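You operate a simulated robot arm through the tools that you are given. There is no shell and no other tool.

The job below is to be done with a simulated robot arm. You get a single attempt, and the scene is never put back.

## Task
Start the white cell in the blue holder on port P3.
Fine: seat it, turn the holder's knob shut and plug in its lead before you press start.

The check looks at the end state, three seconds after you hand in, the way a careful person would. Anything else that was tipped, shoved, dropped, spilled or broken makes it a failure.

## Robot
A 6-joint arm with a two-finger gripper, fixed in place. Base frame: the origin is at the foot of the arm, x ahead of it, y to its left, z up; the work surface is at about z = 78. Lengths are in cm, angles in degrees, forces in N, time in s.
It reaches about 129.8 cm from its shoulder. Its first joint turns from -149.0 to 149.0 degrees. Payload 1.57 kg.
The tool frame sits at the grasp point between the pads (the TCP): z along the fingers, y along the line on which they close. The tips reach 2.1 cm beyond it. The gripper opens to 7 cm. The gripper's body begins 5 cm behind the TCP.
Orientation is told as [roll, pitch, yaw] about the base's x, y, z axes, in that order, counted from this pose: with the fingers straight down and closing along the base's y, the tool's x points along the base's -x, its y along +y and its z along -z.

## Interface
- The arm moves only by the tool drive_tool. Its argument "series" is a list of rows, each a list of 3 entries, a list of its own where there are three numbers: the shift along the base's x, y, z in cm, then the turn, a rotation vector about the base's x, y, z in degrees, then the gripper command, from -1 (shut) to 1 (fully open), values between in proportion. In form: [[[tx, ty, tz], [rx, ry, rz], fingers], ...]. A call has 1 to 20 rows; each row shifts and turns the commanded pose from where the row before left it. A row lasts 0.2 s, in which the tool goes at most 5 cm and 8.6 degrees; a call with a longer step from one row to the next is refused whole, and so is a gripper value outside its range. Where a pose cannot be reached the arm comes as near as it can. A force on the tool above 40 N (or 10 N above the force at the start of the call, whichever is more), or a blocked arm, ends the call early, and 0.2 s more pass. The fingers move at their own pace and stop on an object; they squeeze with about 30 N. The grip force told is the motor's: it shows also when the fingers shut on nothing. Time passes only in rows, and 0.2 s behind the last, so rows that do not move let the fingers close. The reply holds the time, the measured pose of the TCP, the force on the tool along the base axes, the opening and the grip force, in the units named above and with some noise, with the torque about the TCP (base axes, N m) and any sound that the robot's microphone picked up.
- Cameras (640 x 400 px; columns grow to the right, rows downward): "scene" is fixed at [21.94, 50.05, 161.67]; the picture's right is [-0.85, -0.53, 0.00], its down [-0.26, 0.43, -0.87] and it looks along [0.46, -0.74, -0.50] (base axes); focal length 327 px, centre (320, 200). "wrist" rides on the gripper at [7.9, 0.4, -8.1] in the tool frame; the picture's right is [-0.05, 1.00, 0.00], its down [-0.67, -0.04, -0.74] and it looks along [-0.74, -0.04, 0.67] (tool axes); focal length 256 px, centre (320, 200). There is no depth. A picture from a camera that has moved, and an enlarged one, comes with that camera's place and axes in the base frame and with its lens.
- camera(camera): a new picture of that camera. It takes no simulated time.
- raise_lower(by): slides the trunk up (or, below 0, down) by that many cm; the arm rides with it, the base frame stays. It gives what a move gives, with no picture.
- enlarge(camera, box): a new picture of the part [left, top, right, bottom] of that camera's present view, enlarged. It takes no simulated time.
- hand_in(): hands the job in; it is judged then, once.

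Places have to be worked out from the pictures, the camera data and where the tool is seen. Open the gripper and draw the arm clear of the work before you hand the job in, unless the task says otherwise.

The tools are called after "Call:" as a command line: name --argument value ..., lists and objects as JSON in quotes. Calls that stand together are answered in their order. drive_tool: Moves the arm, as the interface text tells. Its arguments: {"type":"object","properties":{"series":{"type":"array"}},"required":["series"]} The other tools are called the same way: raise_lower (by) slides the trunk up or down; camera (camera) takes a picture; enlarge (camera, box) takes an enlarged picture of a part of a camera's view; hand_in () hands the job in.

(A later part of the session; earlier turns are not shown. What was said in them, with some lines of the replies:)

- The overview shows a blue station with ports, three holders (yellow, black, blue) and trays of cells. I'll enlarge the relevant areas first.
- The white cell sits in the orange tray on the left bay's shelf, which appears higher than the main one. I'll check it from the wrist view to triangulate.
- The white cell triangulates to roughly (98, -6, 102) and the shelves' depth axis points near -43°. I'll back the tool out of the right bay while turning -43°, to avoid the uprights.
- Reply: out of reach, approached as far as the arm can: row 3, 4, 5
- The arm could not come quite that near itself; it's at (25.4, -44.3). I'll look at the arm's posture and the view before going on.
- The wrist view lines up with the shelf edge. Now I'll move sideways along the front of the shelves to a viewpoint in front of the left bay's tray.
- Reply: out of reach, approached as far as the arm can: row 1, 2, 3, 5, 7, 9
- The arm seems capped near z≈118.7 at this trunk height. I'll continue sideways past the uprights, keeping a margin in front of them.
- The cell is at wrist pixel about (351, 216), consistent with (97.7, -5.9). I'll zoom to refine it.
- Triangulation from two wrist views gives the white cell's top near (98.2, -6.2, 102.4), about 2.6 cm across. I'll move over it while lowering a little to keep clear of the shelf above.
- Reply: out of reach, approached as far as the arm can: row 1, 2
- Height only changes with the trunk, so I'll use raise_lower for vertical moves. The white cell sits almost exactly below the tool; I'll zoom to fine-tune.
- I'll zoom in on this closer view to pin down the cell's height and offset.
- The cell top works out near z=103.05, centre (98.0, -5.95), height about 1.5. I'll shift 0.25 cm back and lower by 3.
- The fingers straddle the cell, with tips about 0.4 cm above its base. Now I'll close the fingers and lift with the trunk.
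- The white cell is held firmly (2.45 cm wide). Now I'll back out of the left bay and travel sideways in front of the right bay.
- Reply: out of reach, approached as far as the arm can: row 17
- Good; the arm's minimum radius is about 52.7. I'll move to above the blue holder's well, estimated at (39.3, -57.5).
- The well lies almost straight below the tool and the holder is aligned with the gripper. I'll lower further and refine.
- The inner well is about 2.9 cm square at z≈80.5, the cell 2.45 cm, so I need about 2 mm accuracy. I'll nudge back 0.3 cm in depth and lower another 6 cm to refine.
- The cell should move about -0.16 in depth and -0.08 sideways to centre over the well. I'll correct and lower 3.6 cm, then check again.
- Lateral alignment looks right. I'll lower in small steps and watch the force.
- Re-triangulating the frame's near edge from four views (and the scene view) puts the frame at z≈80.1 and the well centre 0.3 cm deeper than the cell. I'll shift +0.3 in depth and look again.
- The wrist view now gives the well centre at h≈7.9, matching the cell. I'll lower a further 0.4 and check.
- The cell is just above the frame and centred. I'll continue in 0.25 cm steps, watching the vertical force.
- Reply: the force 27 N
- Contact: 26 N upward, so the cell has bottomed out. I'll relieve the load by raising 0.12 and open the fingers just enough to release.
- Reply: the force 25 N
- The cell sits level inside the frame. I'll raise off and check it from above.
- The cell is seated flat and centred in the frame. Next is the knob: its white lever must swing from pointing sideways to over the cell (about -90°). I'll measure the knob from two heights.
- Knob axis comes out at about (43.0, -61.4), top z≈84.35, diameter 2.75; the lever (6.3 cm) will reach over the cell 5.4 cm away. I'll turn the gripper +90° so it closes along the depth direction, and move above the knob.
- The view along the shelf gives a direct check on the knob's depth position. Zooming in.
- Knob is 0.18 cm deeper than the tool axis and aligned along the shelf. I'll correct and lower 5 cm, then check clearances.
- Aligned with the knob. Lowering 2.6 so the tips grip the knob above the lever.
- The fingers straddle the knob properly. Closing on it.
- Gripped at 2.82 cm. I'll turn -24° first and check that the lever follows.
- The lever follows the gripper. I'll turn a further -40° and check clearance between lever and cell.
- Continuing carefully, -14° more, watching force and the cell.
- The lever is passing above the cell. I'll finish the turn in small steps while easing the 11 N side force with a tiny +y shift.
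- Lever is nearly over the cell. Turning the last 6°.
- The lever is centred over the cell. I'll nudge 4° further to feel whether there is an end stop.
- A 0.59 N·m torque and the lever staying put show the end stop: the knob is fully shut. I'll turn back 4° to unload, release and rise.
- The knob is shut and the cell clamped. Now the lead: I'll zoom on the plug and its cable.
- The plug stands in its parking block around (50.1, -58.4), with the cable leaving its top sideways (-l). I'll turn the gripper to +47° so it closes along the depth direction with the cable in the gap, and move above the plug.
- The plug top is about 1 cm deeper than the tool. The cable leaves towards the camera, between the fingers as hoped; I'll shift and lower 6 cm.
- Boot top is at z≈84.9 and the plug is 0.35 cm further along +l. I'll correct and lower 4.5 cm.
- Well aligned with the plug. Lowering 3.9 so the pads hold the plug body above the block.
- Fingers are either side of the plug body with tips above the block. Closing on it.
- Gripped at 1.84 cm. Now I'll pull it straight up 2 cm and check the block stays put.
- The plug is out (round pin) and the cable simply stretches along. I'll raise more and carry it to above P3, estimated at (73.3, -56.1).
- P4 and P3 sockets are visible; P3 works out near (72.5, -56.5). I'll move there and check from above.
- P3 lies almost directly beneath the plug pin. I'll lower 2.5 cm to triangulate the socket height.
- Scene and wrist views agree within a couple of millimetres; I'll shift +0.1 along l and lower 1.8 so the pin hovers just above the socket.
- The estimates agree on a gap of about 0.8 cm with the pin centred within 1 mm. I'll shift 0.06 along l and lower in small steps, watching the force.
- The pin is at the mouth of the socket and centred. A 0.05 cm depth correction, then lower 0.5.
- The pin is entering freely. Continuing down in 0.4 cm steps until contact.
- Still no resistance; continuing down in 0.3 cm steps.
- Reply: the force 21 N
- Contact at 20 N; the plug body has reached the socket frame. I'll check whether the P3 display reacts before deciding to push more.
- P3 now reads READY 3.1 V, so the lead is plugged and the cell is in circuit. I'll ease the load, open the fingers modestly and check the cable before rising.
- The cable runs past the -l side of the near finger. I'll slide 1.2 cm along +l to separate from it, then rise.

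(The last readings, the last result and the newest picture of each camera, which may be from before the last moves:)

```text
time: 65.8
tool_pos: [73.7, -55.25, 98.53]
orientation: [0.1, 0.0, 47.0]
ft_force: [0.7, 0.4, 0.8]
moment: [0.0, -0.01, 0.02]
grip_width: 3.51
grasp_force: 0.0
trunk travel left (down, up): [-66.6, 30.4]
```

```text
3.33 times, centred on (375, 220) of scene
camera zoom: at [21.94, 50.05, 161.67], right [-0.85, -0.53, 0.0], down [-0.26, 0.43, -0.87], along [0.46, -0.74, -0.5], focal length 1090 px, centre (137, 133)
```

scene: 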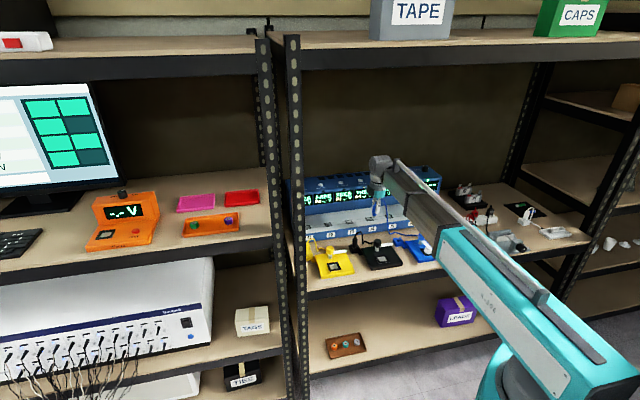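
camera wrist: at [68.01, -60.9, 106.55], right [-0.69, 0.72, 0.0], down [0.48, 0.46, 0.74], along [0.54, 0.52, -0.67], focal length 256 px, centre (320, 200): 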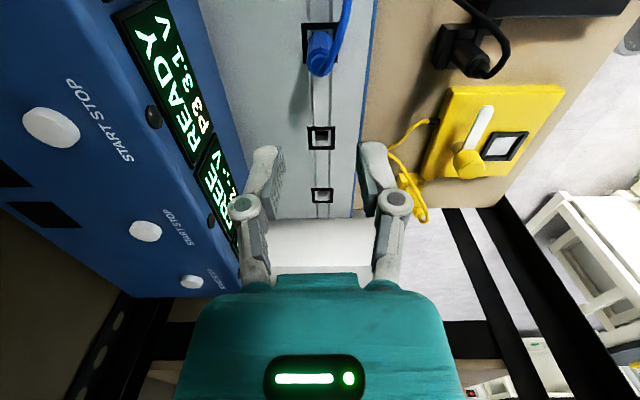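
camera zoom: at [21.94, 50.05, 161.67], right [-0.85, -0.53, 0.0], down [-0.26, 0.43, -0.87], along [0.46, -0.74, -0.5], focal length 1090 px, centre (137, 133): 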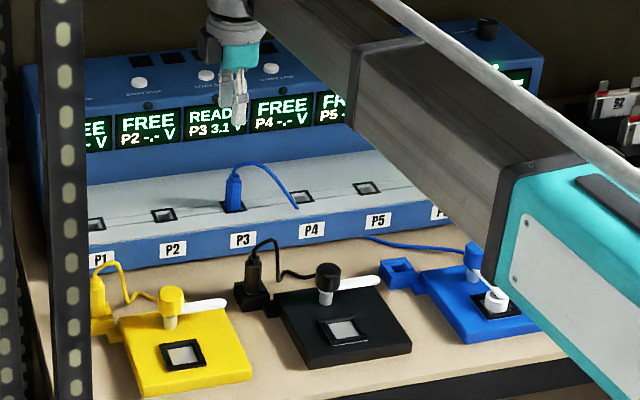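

The plug stays in and P3 shows READY 3.1 V. The P3 START button is about 13.4 cm deeper and 0.9 cm along -l; I'll close the fingers, rise a little and move above it.

Call:
raise_lower --by 4

Call:
drive_tool --series '[[[2.16, -2.57, 0], [0, 0, 0], -1], [[2.16, -2.57, 0], [0, 0, 0], -1], [[2.16, -2.57, 0], [0, 0, 0], -1], [[2.16, -2.57, 0], [0, 0, 0], -1]]'

Call:
camera --camera "wrist"

Call:
enlarge --camera "scene" --box '[300, 140, 400, 215]'

```text
time: 66.6
tool_pos: [73.68, -55.42, 102.49]
orientation: [0.0, 0.1, 47.1]
ft_force: [0.0, -0.6, -0.5]
moment: [-0.01, -0.02, -0.01]
grip_width: 3.49
grasp_force: 0.1
trunk travel left (down, up): [-70.6, 26.4]
```

```text
time: 67.6
tool_pos: [82.41, -65.7, 102.47]
orientation: [0.0, 0.0, 47.0]
ft_force: [0.2, 0.1, 0.7]
moment: [-0.02, -0.03, -0.01]
grip_width: 0.0
grasp_force: 28.7
trunk travel left (down, up): [-70.6, 26.4]
```

```text
taken
camera wrist: at [76.7, -71.27, 110.52], right [-0.69, 0.72, 0.0], down [0.48, 0.46, 0.74], along [0.54, 0.52, -0.67], focal length 256 px, centre (320, 200)
```

wrist: 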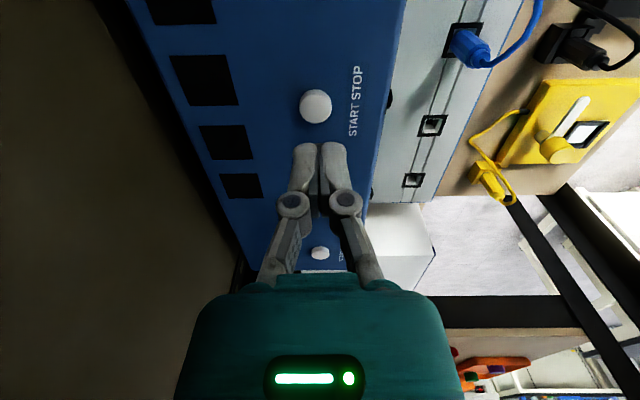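

```text
5.33 times, centred on (350, 178) of scene
camera zoom: at [21.94, 50.05, 161.67], right [-0.85, -0.53, 0.0], down [-0.26, 0.43, -0.87], along [0.46, -0.74, -0.5], focal length 1744 px, centre (160, 320)
```

zoom: 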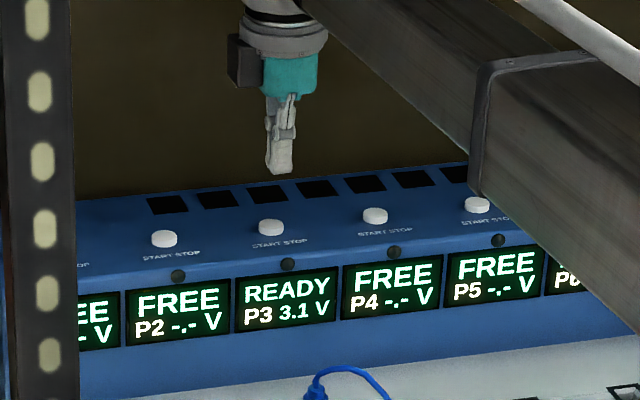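

The button in line with the plugged P3 socket is below the tool. I'll zoom, lower 3 cm, and zoom again to locate it exactly.

Call:
enlarge --camera "wrist" --box '[250, 60, 390, 158]'

Call:
raise_lower --by -3

Call:
enlarge --camera "wrist" --box '[250, 80, 390, 178]'

Call:
enlarge --camera "scene" --box '[335, 165, 375, 195]'

```text
4.08 times, centred on (320, 109) of wrist
camera zoom: at [76.7, -71.27, 110.52], right [-0.69, 0.72, 0.0], down [0.48, 0.46, 0.74], along [0.54, 0.52, -0.67], focal length 1045 px, centre (320, 571)
```

zoom: 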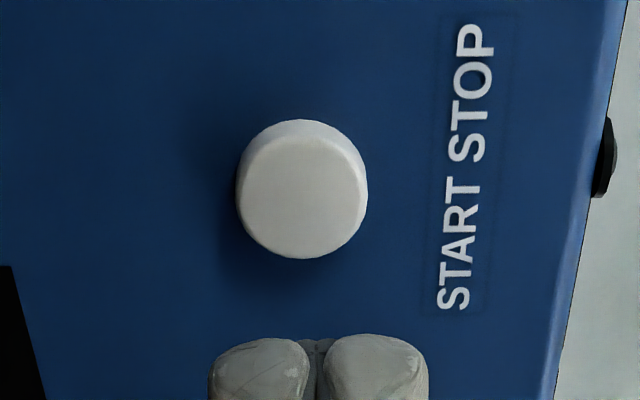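

```text
time: 68.3
tool_pos: [82.13, -65.64, 99.48]
orientation: [-0.1, 0.0, 47.0]
ft_force: [-0.2, -0.3, 1.0]
moment: [0.03, -0.02, -0.01]
grip_width: 0.0
grasp_force: 28.4
trunk travel left (down, up): [-67.6, 29.4]
```

```text
4.08 times, centred on (320, 129) of wrist
camera zoom: at [76.61, -71.2, 107.57], right [-0.69, 0.72, 0.0], down [0.48, 0.46, 0.74], along [0.54, 0.52, -0.67], focal length 1045 px, centre (320, 490)
```

zoom: 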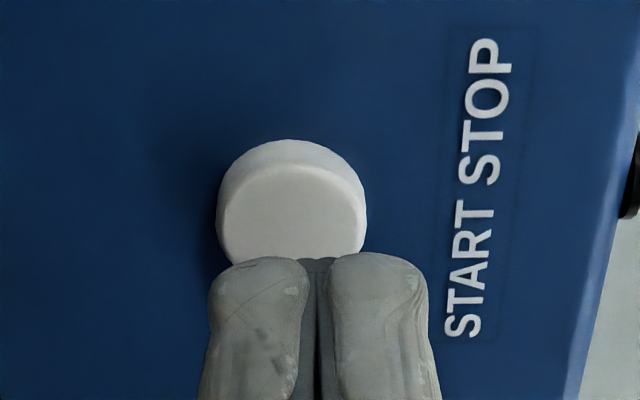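

```text
13.33 times, centred on (355, 180) of scene
camera zoom: at [21.94, 50.05, 161.67], right [-0.85, -0.53, 0.0], down [-0.26, 0.43, -0.87], along [0.46, -0.74, -0.5], focal length 4360 px, centre (-147, 467)
```

zoom: 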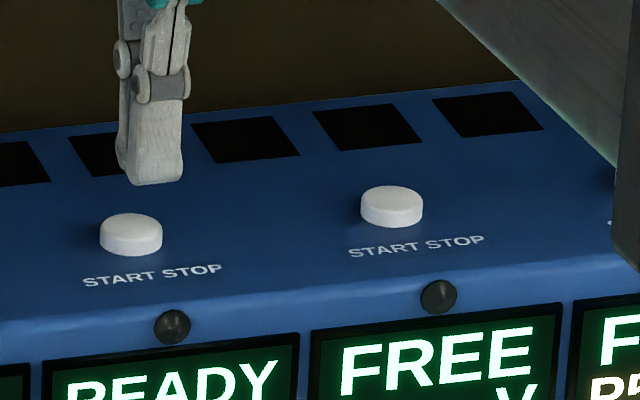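

The button top is about z≈95–95.7; it's 0.37 cm deeper and about 0.4 cm along +l. I'll correct that and lower to just above it.

Call:
drive_tool --series '[[[0.51, -0.02, 0], [0, 0, 0], -1]]'

Call:
raise_lower --by -1.3

Call:
enlarge --camera "scene" --box '[335, 165, 375, 195]'

Call:
enlarge --camera "wrist" --box '[250, 80, 390, 178]'

```text
time: 68.7
tool_pos: [82.88, -65.64, 99.37]
orientation: [0.1, 0.0, 47.0]
ft_force: [-0.3, -0.4, -0.7]
moment: [0.01, 0.04, -0.03]
grip_width: 0.01
grasp_force: 28.1
trunk travel left (down, up): [-67.6, 29.4]
```

```text
time: 69.3
tool_pos: [82.74, -65.68, 98.23]
orientation: [0.1, 0.0, 47.0]
ft_force: [0.1, 0.6, -0.1]
moment: [-0.02, -0.03, 0.02]
grip_width: 0.03
grasp_force: 28.3
trunk travel left (down, up): [-66.3, 30.7]
```

```text
13.33 times, centred on (355, 180) of scene
camera zoom: at [21.94, 50.05, 161.67], right [-0.85, -0.53, 0.0], down [-0.26, 0.43, -0.87], along [0.46, -0.74, -0.5], focal length 4360 px, centre (-147, 467)
```

zoom: 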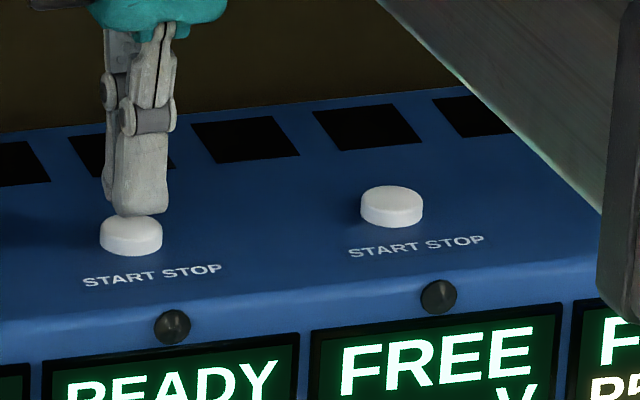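

```text
4.08 times, centred on (320, 129) of wrist
camera zoom: at [77.09, -71.22, 106.26], right [-0.69, 0.72, 0.0], down [0.48, 0.46, 0.74], along [0.54, 0.52, -0.67], focal length 1045 px, centre (320, 490)
```

zoom: 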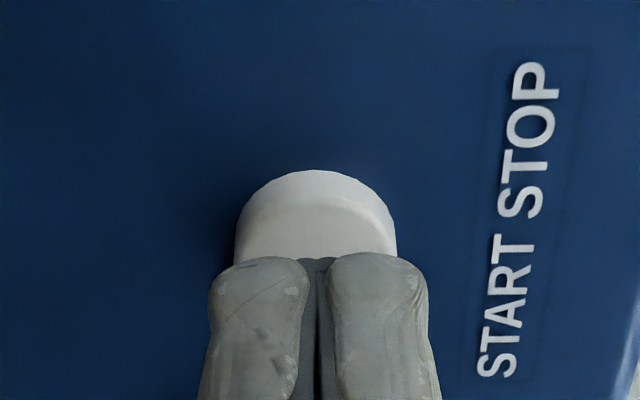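

The fingertips are right over the P3 button. Lowering in small steps until it clicks.

Call:
raise_lower --by -0.4

Call:
raise_lower --by -0.25

Call:
enlarge --camera "scene" --box '[335, 165, 375, 195]'

```text
time: 69.9
tool_pos: [82.79, -65.72, 97.77]
orientation: [0.1, 0.0, 47.0]
ft_force: [0.2, -0.7, 0.3]
moment: [0.0, -0.01, -0.01]
grip_width: 0.02
grasp_force: 28.9
trunk travel left (down, up): [-65.9, 31.1]
```

```text
time: 70.4
tool_pos: [82.78, -65.65, 97.49]
orientation: [0.0, 0.0, 47.1]
ft_force: [-0.6, 0.5, 0.7]
moment: [0.02, 0.03, -0.02]
grip_width: 0.0
grasp_force: 28.3
trunk travel left (down, up): [-65.7, 31.3]
```

```text
13.33 times, centred on (355, 180) of scene
camera zoom: at [21.94, 50.05, 161.67], right [-0.85, -0.53, 0.0], down [-0.26, 0.43, -0.87], along [0.46, -0.74, -0.5], focal length 4360 px, centre (-147, 467)
```

zoom: 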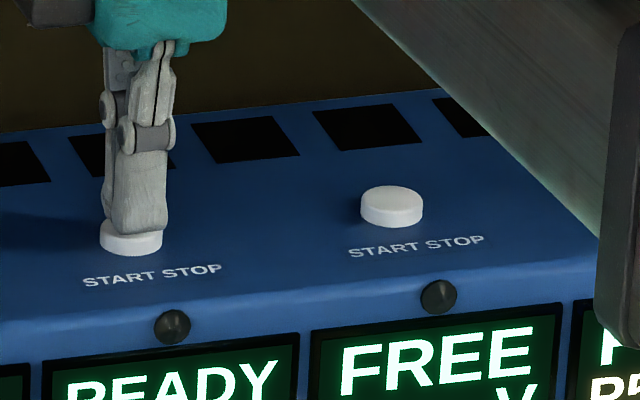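

Nearly touching. One small step at a time now, since this is a start/stop toggle.

Call:
raise_lower --by -0.2

Call:
enlarge --camera "scene" --box '[330, 165, 380, 203]'

```text
time: 70.9
tool_pos: [82.66, -65.75, 97.37]
orientation: [0.0, 0.0, 47.0]
ft_force: [0.5, -0.1, 0.1]
moment: [0.01, 0.01, 0.01]
grip_width: 0.6
grasp_force: 28.2
trunk travel left (down, up): [-65.5, 31.5]
```

```text
10.53 times, centred on (355, 184) of scene
camera zoom: at [21.94, 50.05, 161.67], right [-0.85, -0.53, 0.0], down [-0.26, 0.43, -0.87], along [0.46, -0.74, -0.5], focal length 3442 px, centre (-48, 368)
```

zoom: 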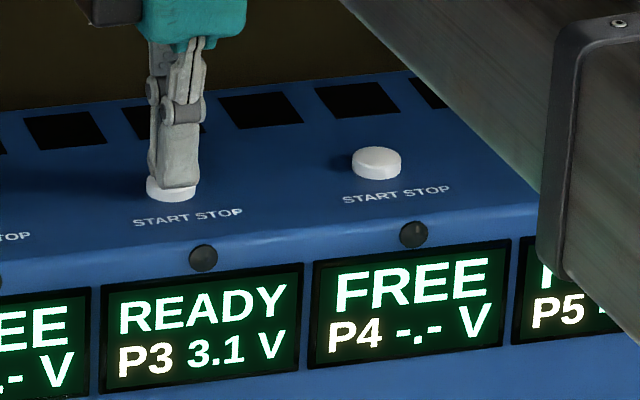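

The grip width jumped to 0.6, so I want to see the fingertips before pressing further.

Call:
enlarge --camera "wrist" --box '[250, 100, 390, 240]'

Call:
enlarge --camera "scene" --box '[338, 168, 358, 186]'

Call:
drive_tool --series '[[[0, 0, 0], [0, 0, 0], -1]]'

```text
2.86 times, centred on (320, 170) of wrist
camera zoom: at [77.09, -71.22, 105.41], right [-0.69, 0.72, 0.0], down [0.48, 0.46, 0.74], along [0.54, 0.52, -0.67], focal length 731 px, centre (320, 286)
```

zoom: 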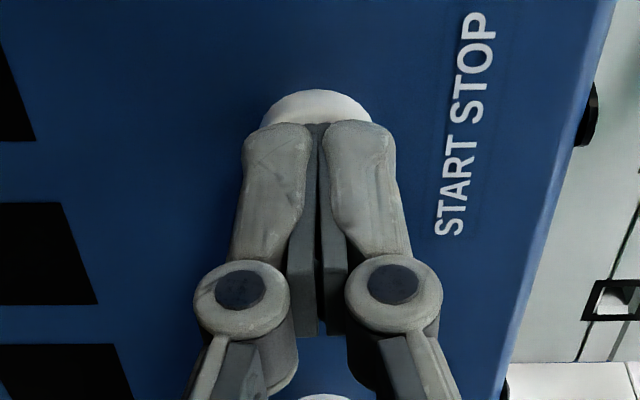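

```text
16.00 times, centred on (348, 177) of scene
camera zoom: at [21.94, 50.05, 161.67], right [-0.85, -0.53, 0.0], down [-0.26, 0.43, -0.87], along [0.46, -0.74, -0.5], focal length 5232 px, centre (-128, 568)
```

zoom: 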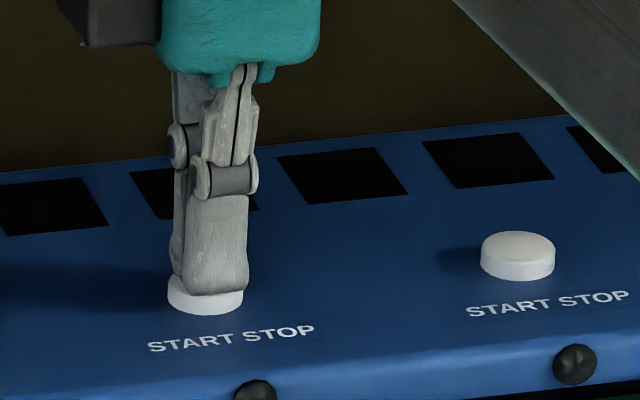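

```text
time: 71.3
tool_pos: [82.75, -65.78, 97.35]
orientation: [-0.1, 0.0, 47.0]
ft_force: [-0.6, -0.6, 0.6]
moment: [0.02, 0.01, -0.01]
grip_width: 0.63
grasp_force: 28.6
trunk travel left (down, up): [-65.5, 31.5]
```

The fingertips look fine, resting on the cap. I'll continue pressing 0.2 cm and look at the P3 display.

Call:
raise_lower --by -0.2

Call:
enlarge --camera "scene" --box '[330, 165, 380, 203]'

```text
time: 71.8
tool_pos: [82.65, -65.71, 97.22]
orientation: [0.0, 0.1, 47.0]
ft_force: [0.5, 0.4, 1.8]
moment: [0.02, -0.01, 0.02]
grip_width: 0.6
grasp_force: 28.3
trunk travel left (down, up): [-65.3, 31.7]
heard: click
```

```text
10.53 times, centred on (355, 184) of scene
camera zoom: at [21.94, 50.05, 161.67], right [-0.85, -0.53, 0.0], down [-0.26, 0.43, -0.87], along [0.46, -0.74, -0.5], focal length 3442 px, centre (-48, 368)
```

zoom: 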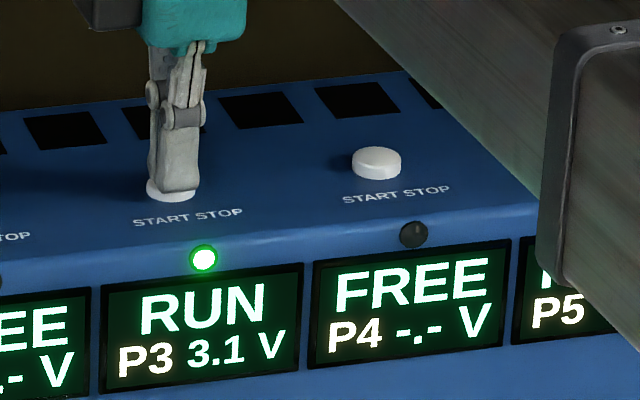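

A click, and P3 now shows RUN with the green light. I'll raise gently and verify it stays running.

Call:
raise_lower --by 0.5

Call:
raise_lower --by 6

Call:
enlarge --camera "scene" --box '[310, 160, 390, 220]'

Call:
camera --camera "wrist"

```text
time: 72.4
tool_pos: [82.81, -65.7, 97.76]
orientation: [0.0, 0.0, 47.0]
ft_force: [-0.2, 0.9, 0.1]
moment: [-0.02, 0.0, 0.01]
grip_width: 0.0
grasp_force: 28.5
trunk travel left (down, up): [-65.8, 31.2]
```

```text
time: 73.4
tool_pos: [82.77, -65.63, 103.54]
orientation: [-0.1, 0.1, 47.0]
ft_force: [-0.7, -0.5, 0.8]
moment: [-0.03, -0.01, -0.02]
grip_width: 0.01
grasp_force: 28.8
trunk travel left (down, up): [-71.8, 25.2]
```

```text
6.67 times, centred on (350, 190) of scene
camera zoom: at [21.94, 50.05, 161.67], right [-0.85, -0.53, 0.0], down [-0.26, 0.43, -0.87], along [0.46, -0.74, -0.5], focal length 2180 px, centre (120, 267)
```

zoom: 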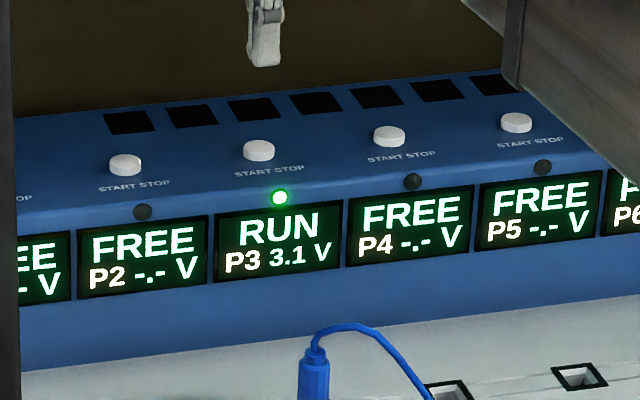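

```text
taken
camera wrist: at [77.11, -71.23, 111.7], right [-0.69, 0.72, 0.0], down [0.48, 0.46, 0.74], along [0.54, 0.52, -0.67], focal length 256 px, centre (320, 200)
```

wrist: 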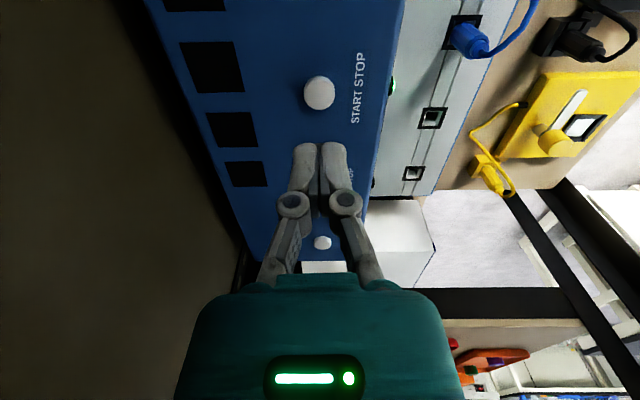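

P3 keeps running after release. I'll raise, draw the arm out of the bay and open the gripper.

Call:
raise_lower --by 8

Call:
drive_tool --series '[[[-3.15, 3.27, 0], [0, 0, 0], -1], [[-3.15, 3.27, 0], [0, 0, 0], -1], [[-3.15, 3.27, 0], [0, 0, 0], 0], [[-3.15, 3.27, 0], [0, 0, 0], 0.5], [[-3.15, 3.27, 0], [0, 0, 0], 1], [[-3.15, 3.27, 0], [0, 0, 0], 1], [[-3.15, 3.27, 0], [0, 0, 0], 1], [[-3.15, 3.27, 0], [0, 0, 0], 1], [[-3.15, 3.27, 0], [0, 0, 0], 1], [[-3.15, 3.27, 0], [0, 0, 0], 1]]'

Call:
camera --camera "scene"

Call:
enlarge --camera "scene" --box '[290, 160, 460, 280]'

Call:
camera --camera "wrist"

```text
time: 74.5
tool_pos: [82.79, -65.67, 111.62]
orientation: [0.0, -0.1, 47.0]
ft_force: [0.0, 0.5, 0.8]
moment: [0.01, 0.01, 0.0]
grip_width: 0.01
grasp_force: 28.3
trunk travel left (down, up): [-79.8, 17.2]
```

```text
time: 76.7
tool_pos: [51.11, -32.81, 111.57]
orientation: [0.1, 0.0, 47.0]
ft_force: [-0.2, 0.2, 0.0]
moment: [0.02, -0.01, 0.02]
grip_width: 6.99
grasp_force: 0.0
trunk travel left (down, up): [-79.8, 17.2]
```

```text
taken
```

scene: 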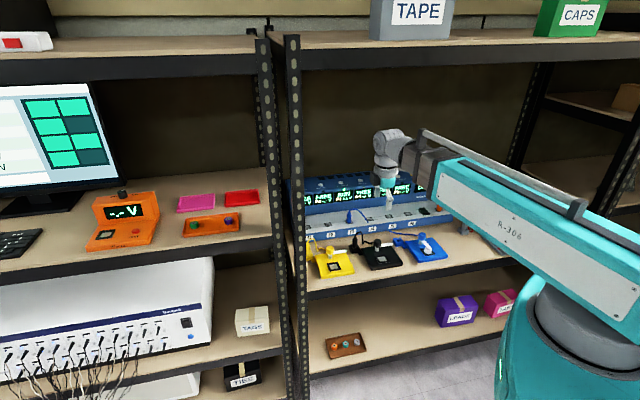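

```text
3.33 times, centred on (375, 220) of scene
camera zoom: at [21.94, 50.05, 161.67], right [-0.85, -0.53, 0.0], down [-0.26, 0.43, -0.87], along [0.46, -0.74, -0.5], focal length 1090 px, centre (137, 133)
```

zoom: 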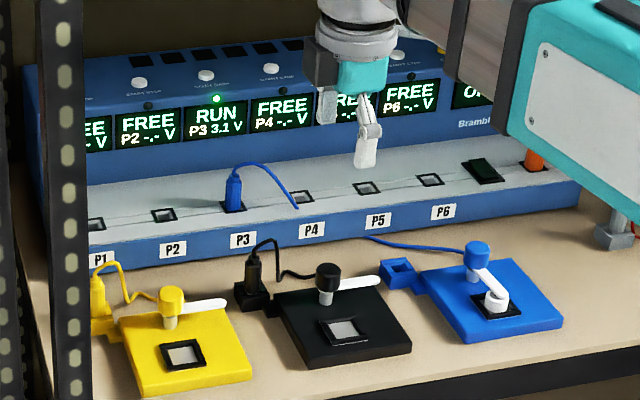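

```text
taken
camera wrist: at [45.48, -38.46, 119.75], right [-0.69, 0.72, 0.0], down [0.48, 0.46, 0.74], along [0.54, 0.52, -0.67], focal length 256 px, centre (320, 200)
```

wrist: 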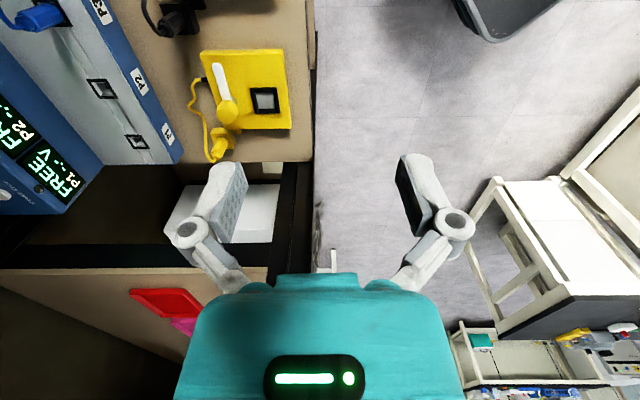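

P3 shows RUN 3.1 V, the plug is seated, the lever is clamped over the cell, and the other holders and trays look undisturbed. One last close look before handing in.

Call:
enlarge --camera "scene" --box '[385, 220, 455, 270]'

Call:
enlarge --camera "scene" --box '[0, 70, 270, 260]'

```text
8.00 times, centred on (420, 245) of scene
camera zoom: at [21.94, 50.05, 161.67], right [-0.85, -0.53, 0.0], down [-0.26, 0.43, -0.87], along [0.46, -0.74, -0.5], focal length 2616 px, centre (-480, -160)
```

zoom: 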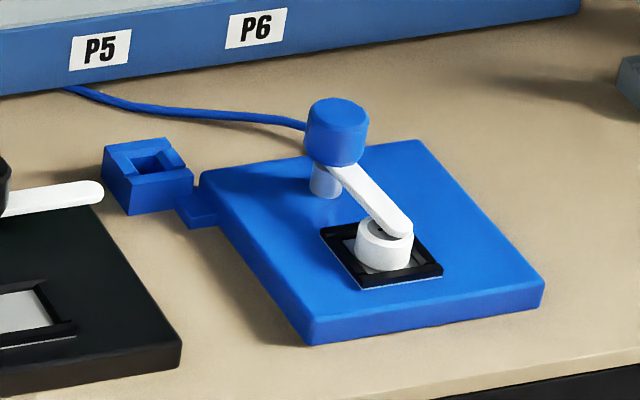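

```text
2.11 times, centred on (135, 165) of scene
camera zoom: at [21.94, 50.05, 161.67], right [-0.85, -0.53, 0.0], down [-0.26, 0.43, -0.87], along [0.46, -0.74, -0.5], focal length 688 px, centre (710, 274)
```

zoom: 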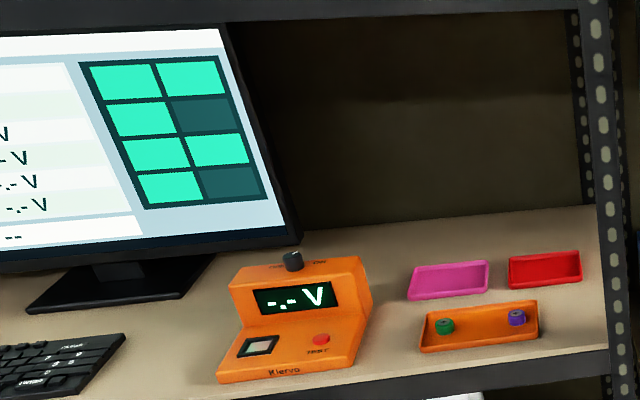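

Everything is in place: the cell is seated, the knob is shut, the lead is in P3 and the port is running. The gripper is open and the arm is clear, so I'm handing in.

Call:
hand_in

```text
The job is handed in.
```

The white cell is running on port P3. The last view before I handed in showed P3 at RUN, 3.1 V, with its green light on. I don't have the check's verdict.

- **Cell:** it came from the orange tray on the left shelf and sits flat in the blue holder's well.
- **Knob:** I turned it to its end stop, so the white lever now clamps the cell.
- **Lead:** it is in P3. The port went to READY, 3.1 V, before I pressed start.
- **Start:** I pressed the button once. It clicked, and P3 went to RUN and stayed there after I let go.

The other holders and trays looked undisturbed in the final pictures. The gripper is open and the arm is drawn clear of the work.
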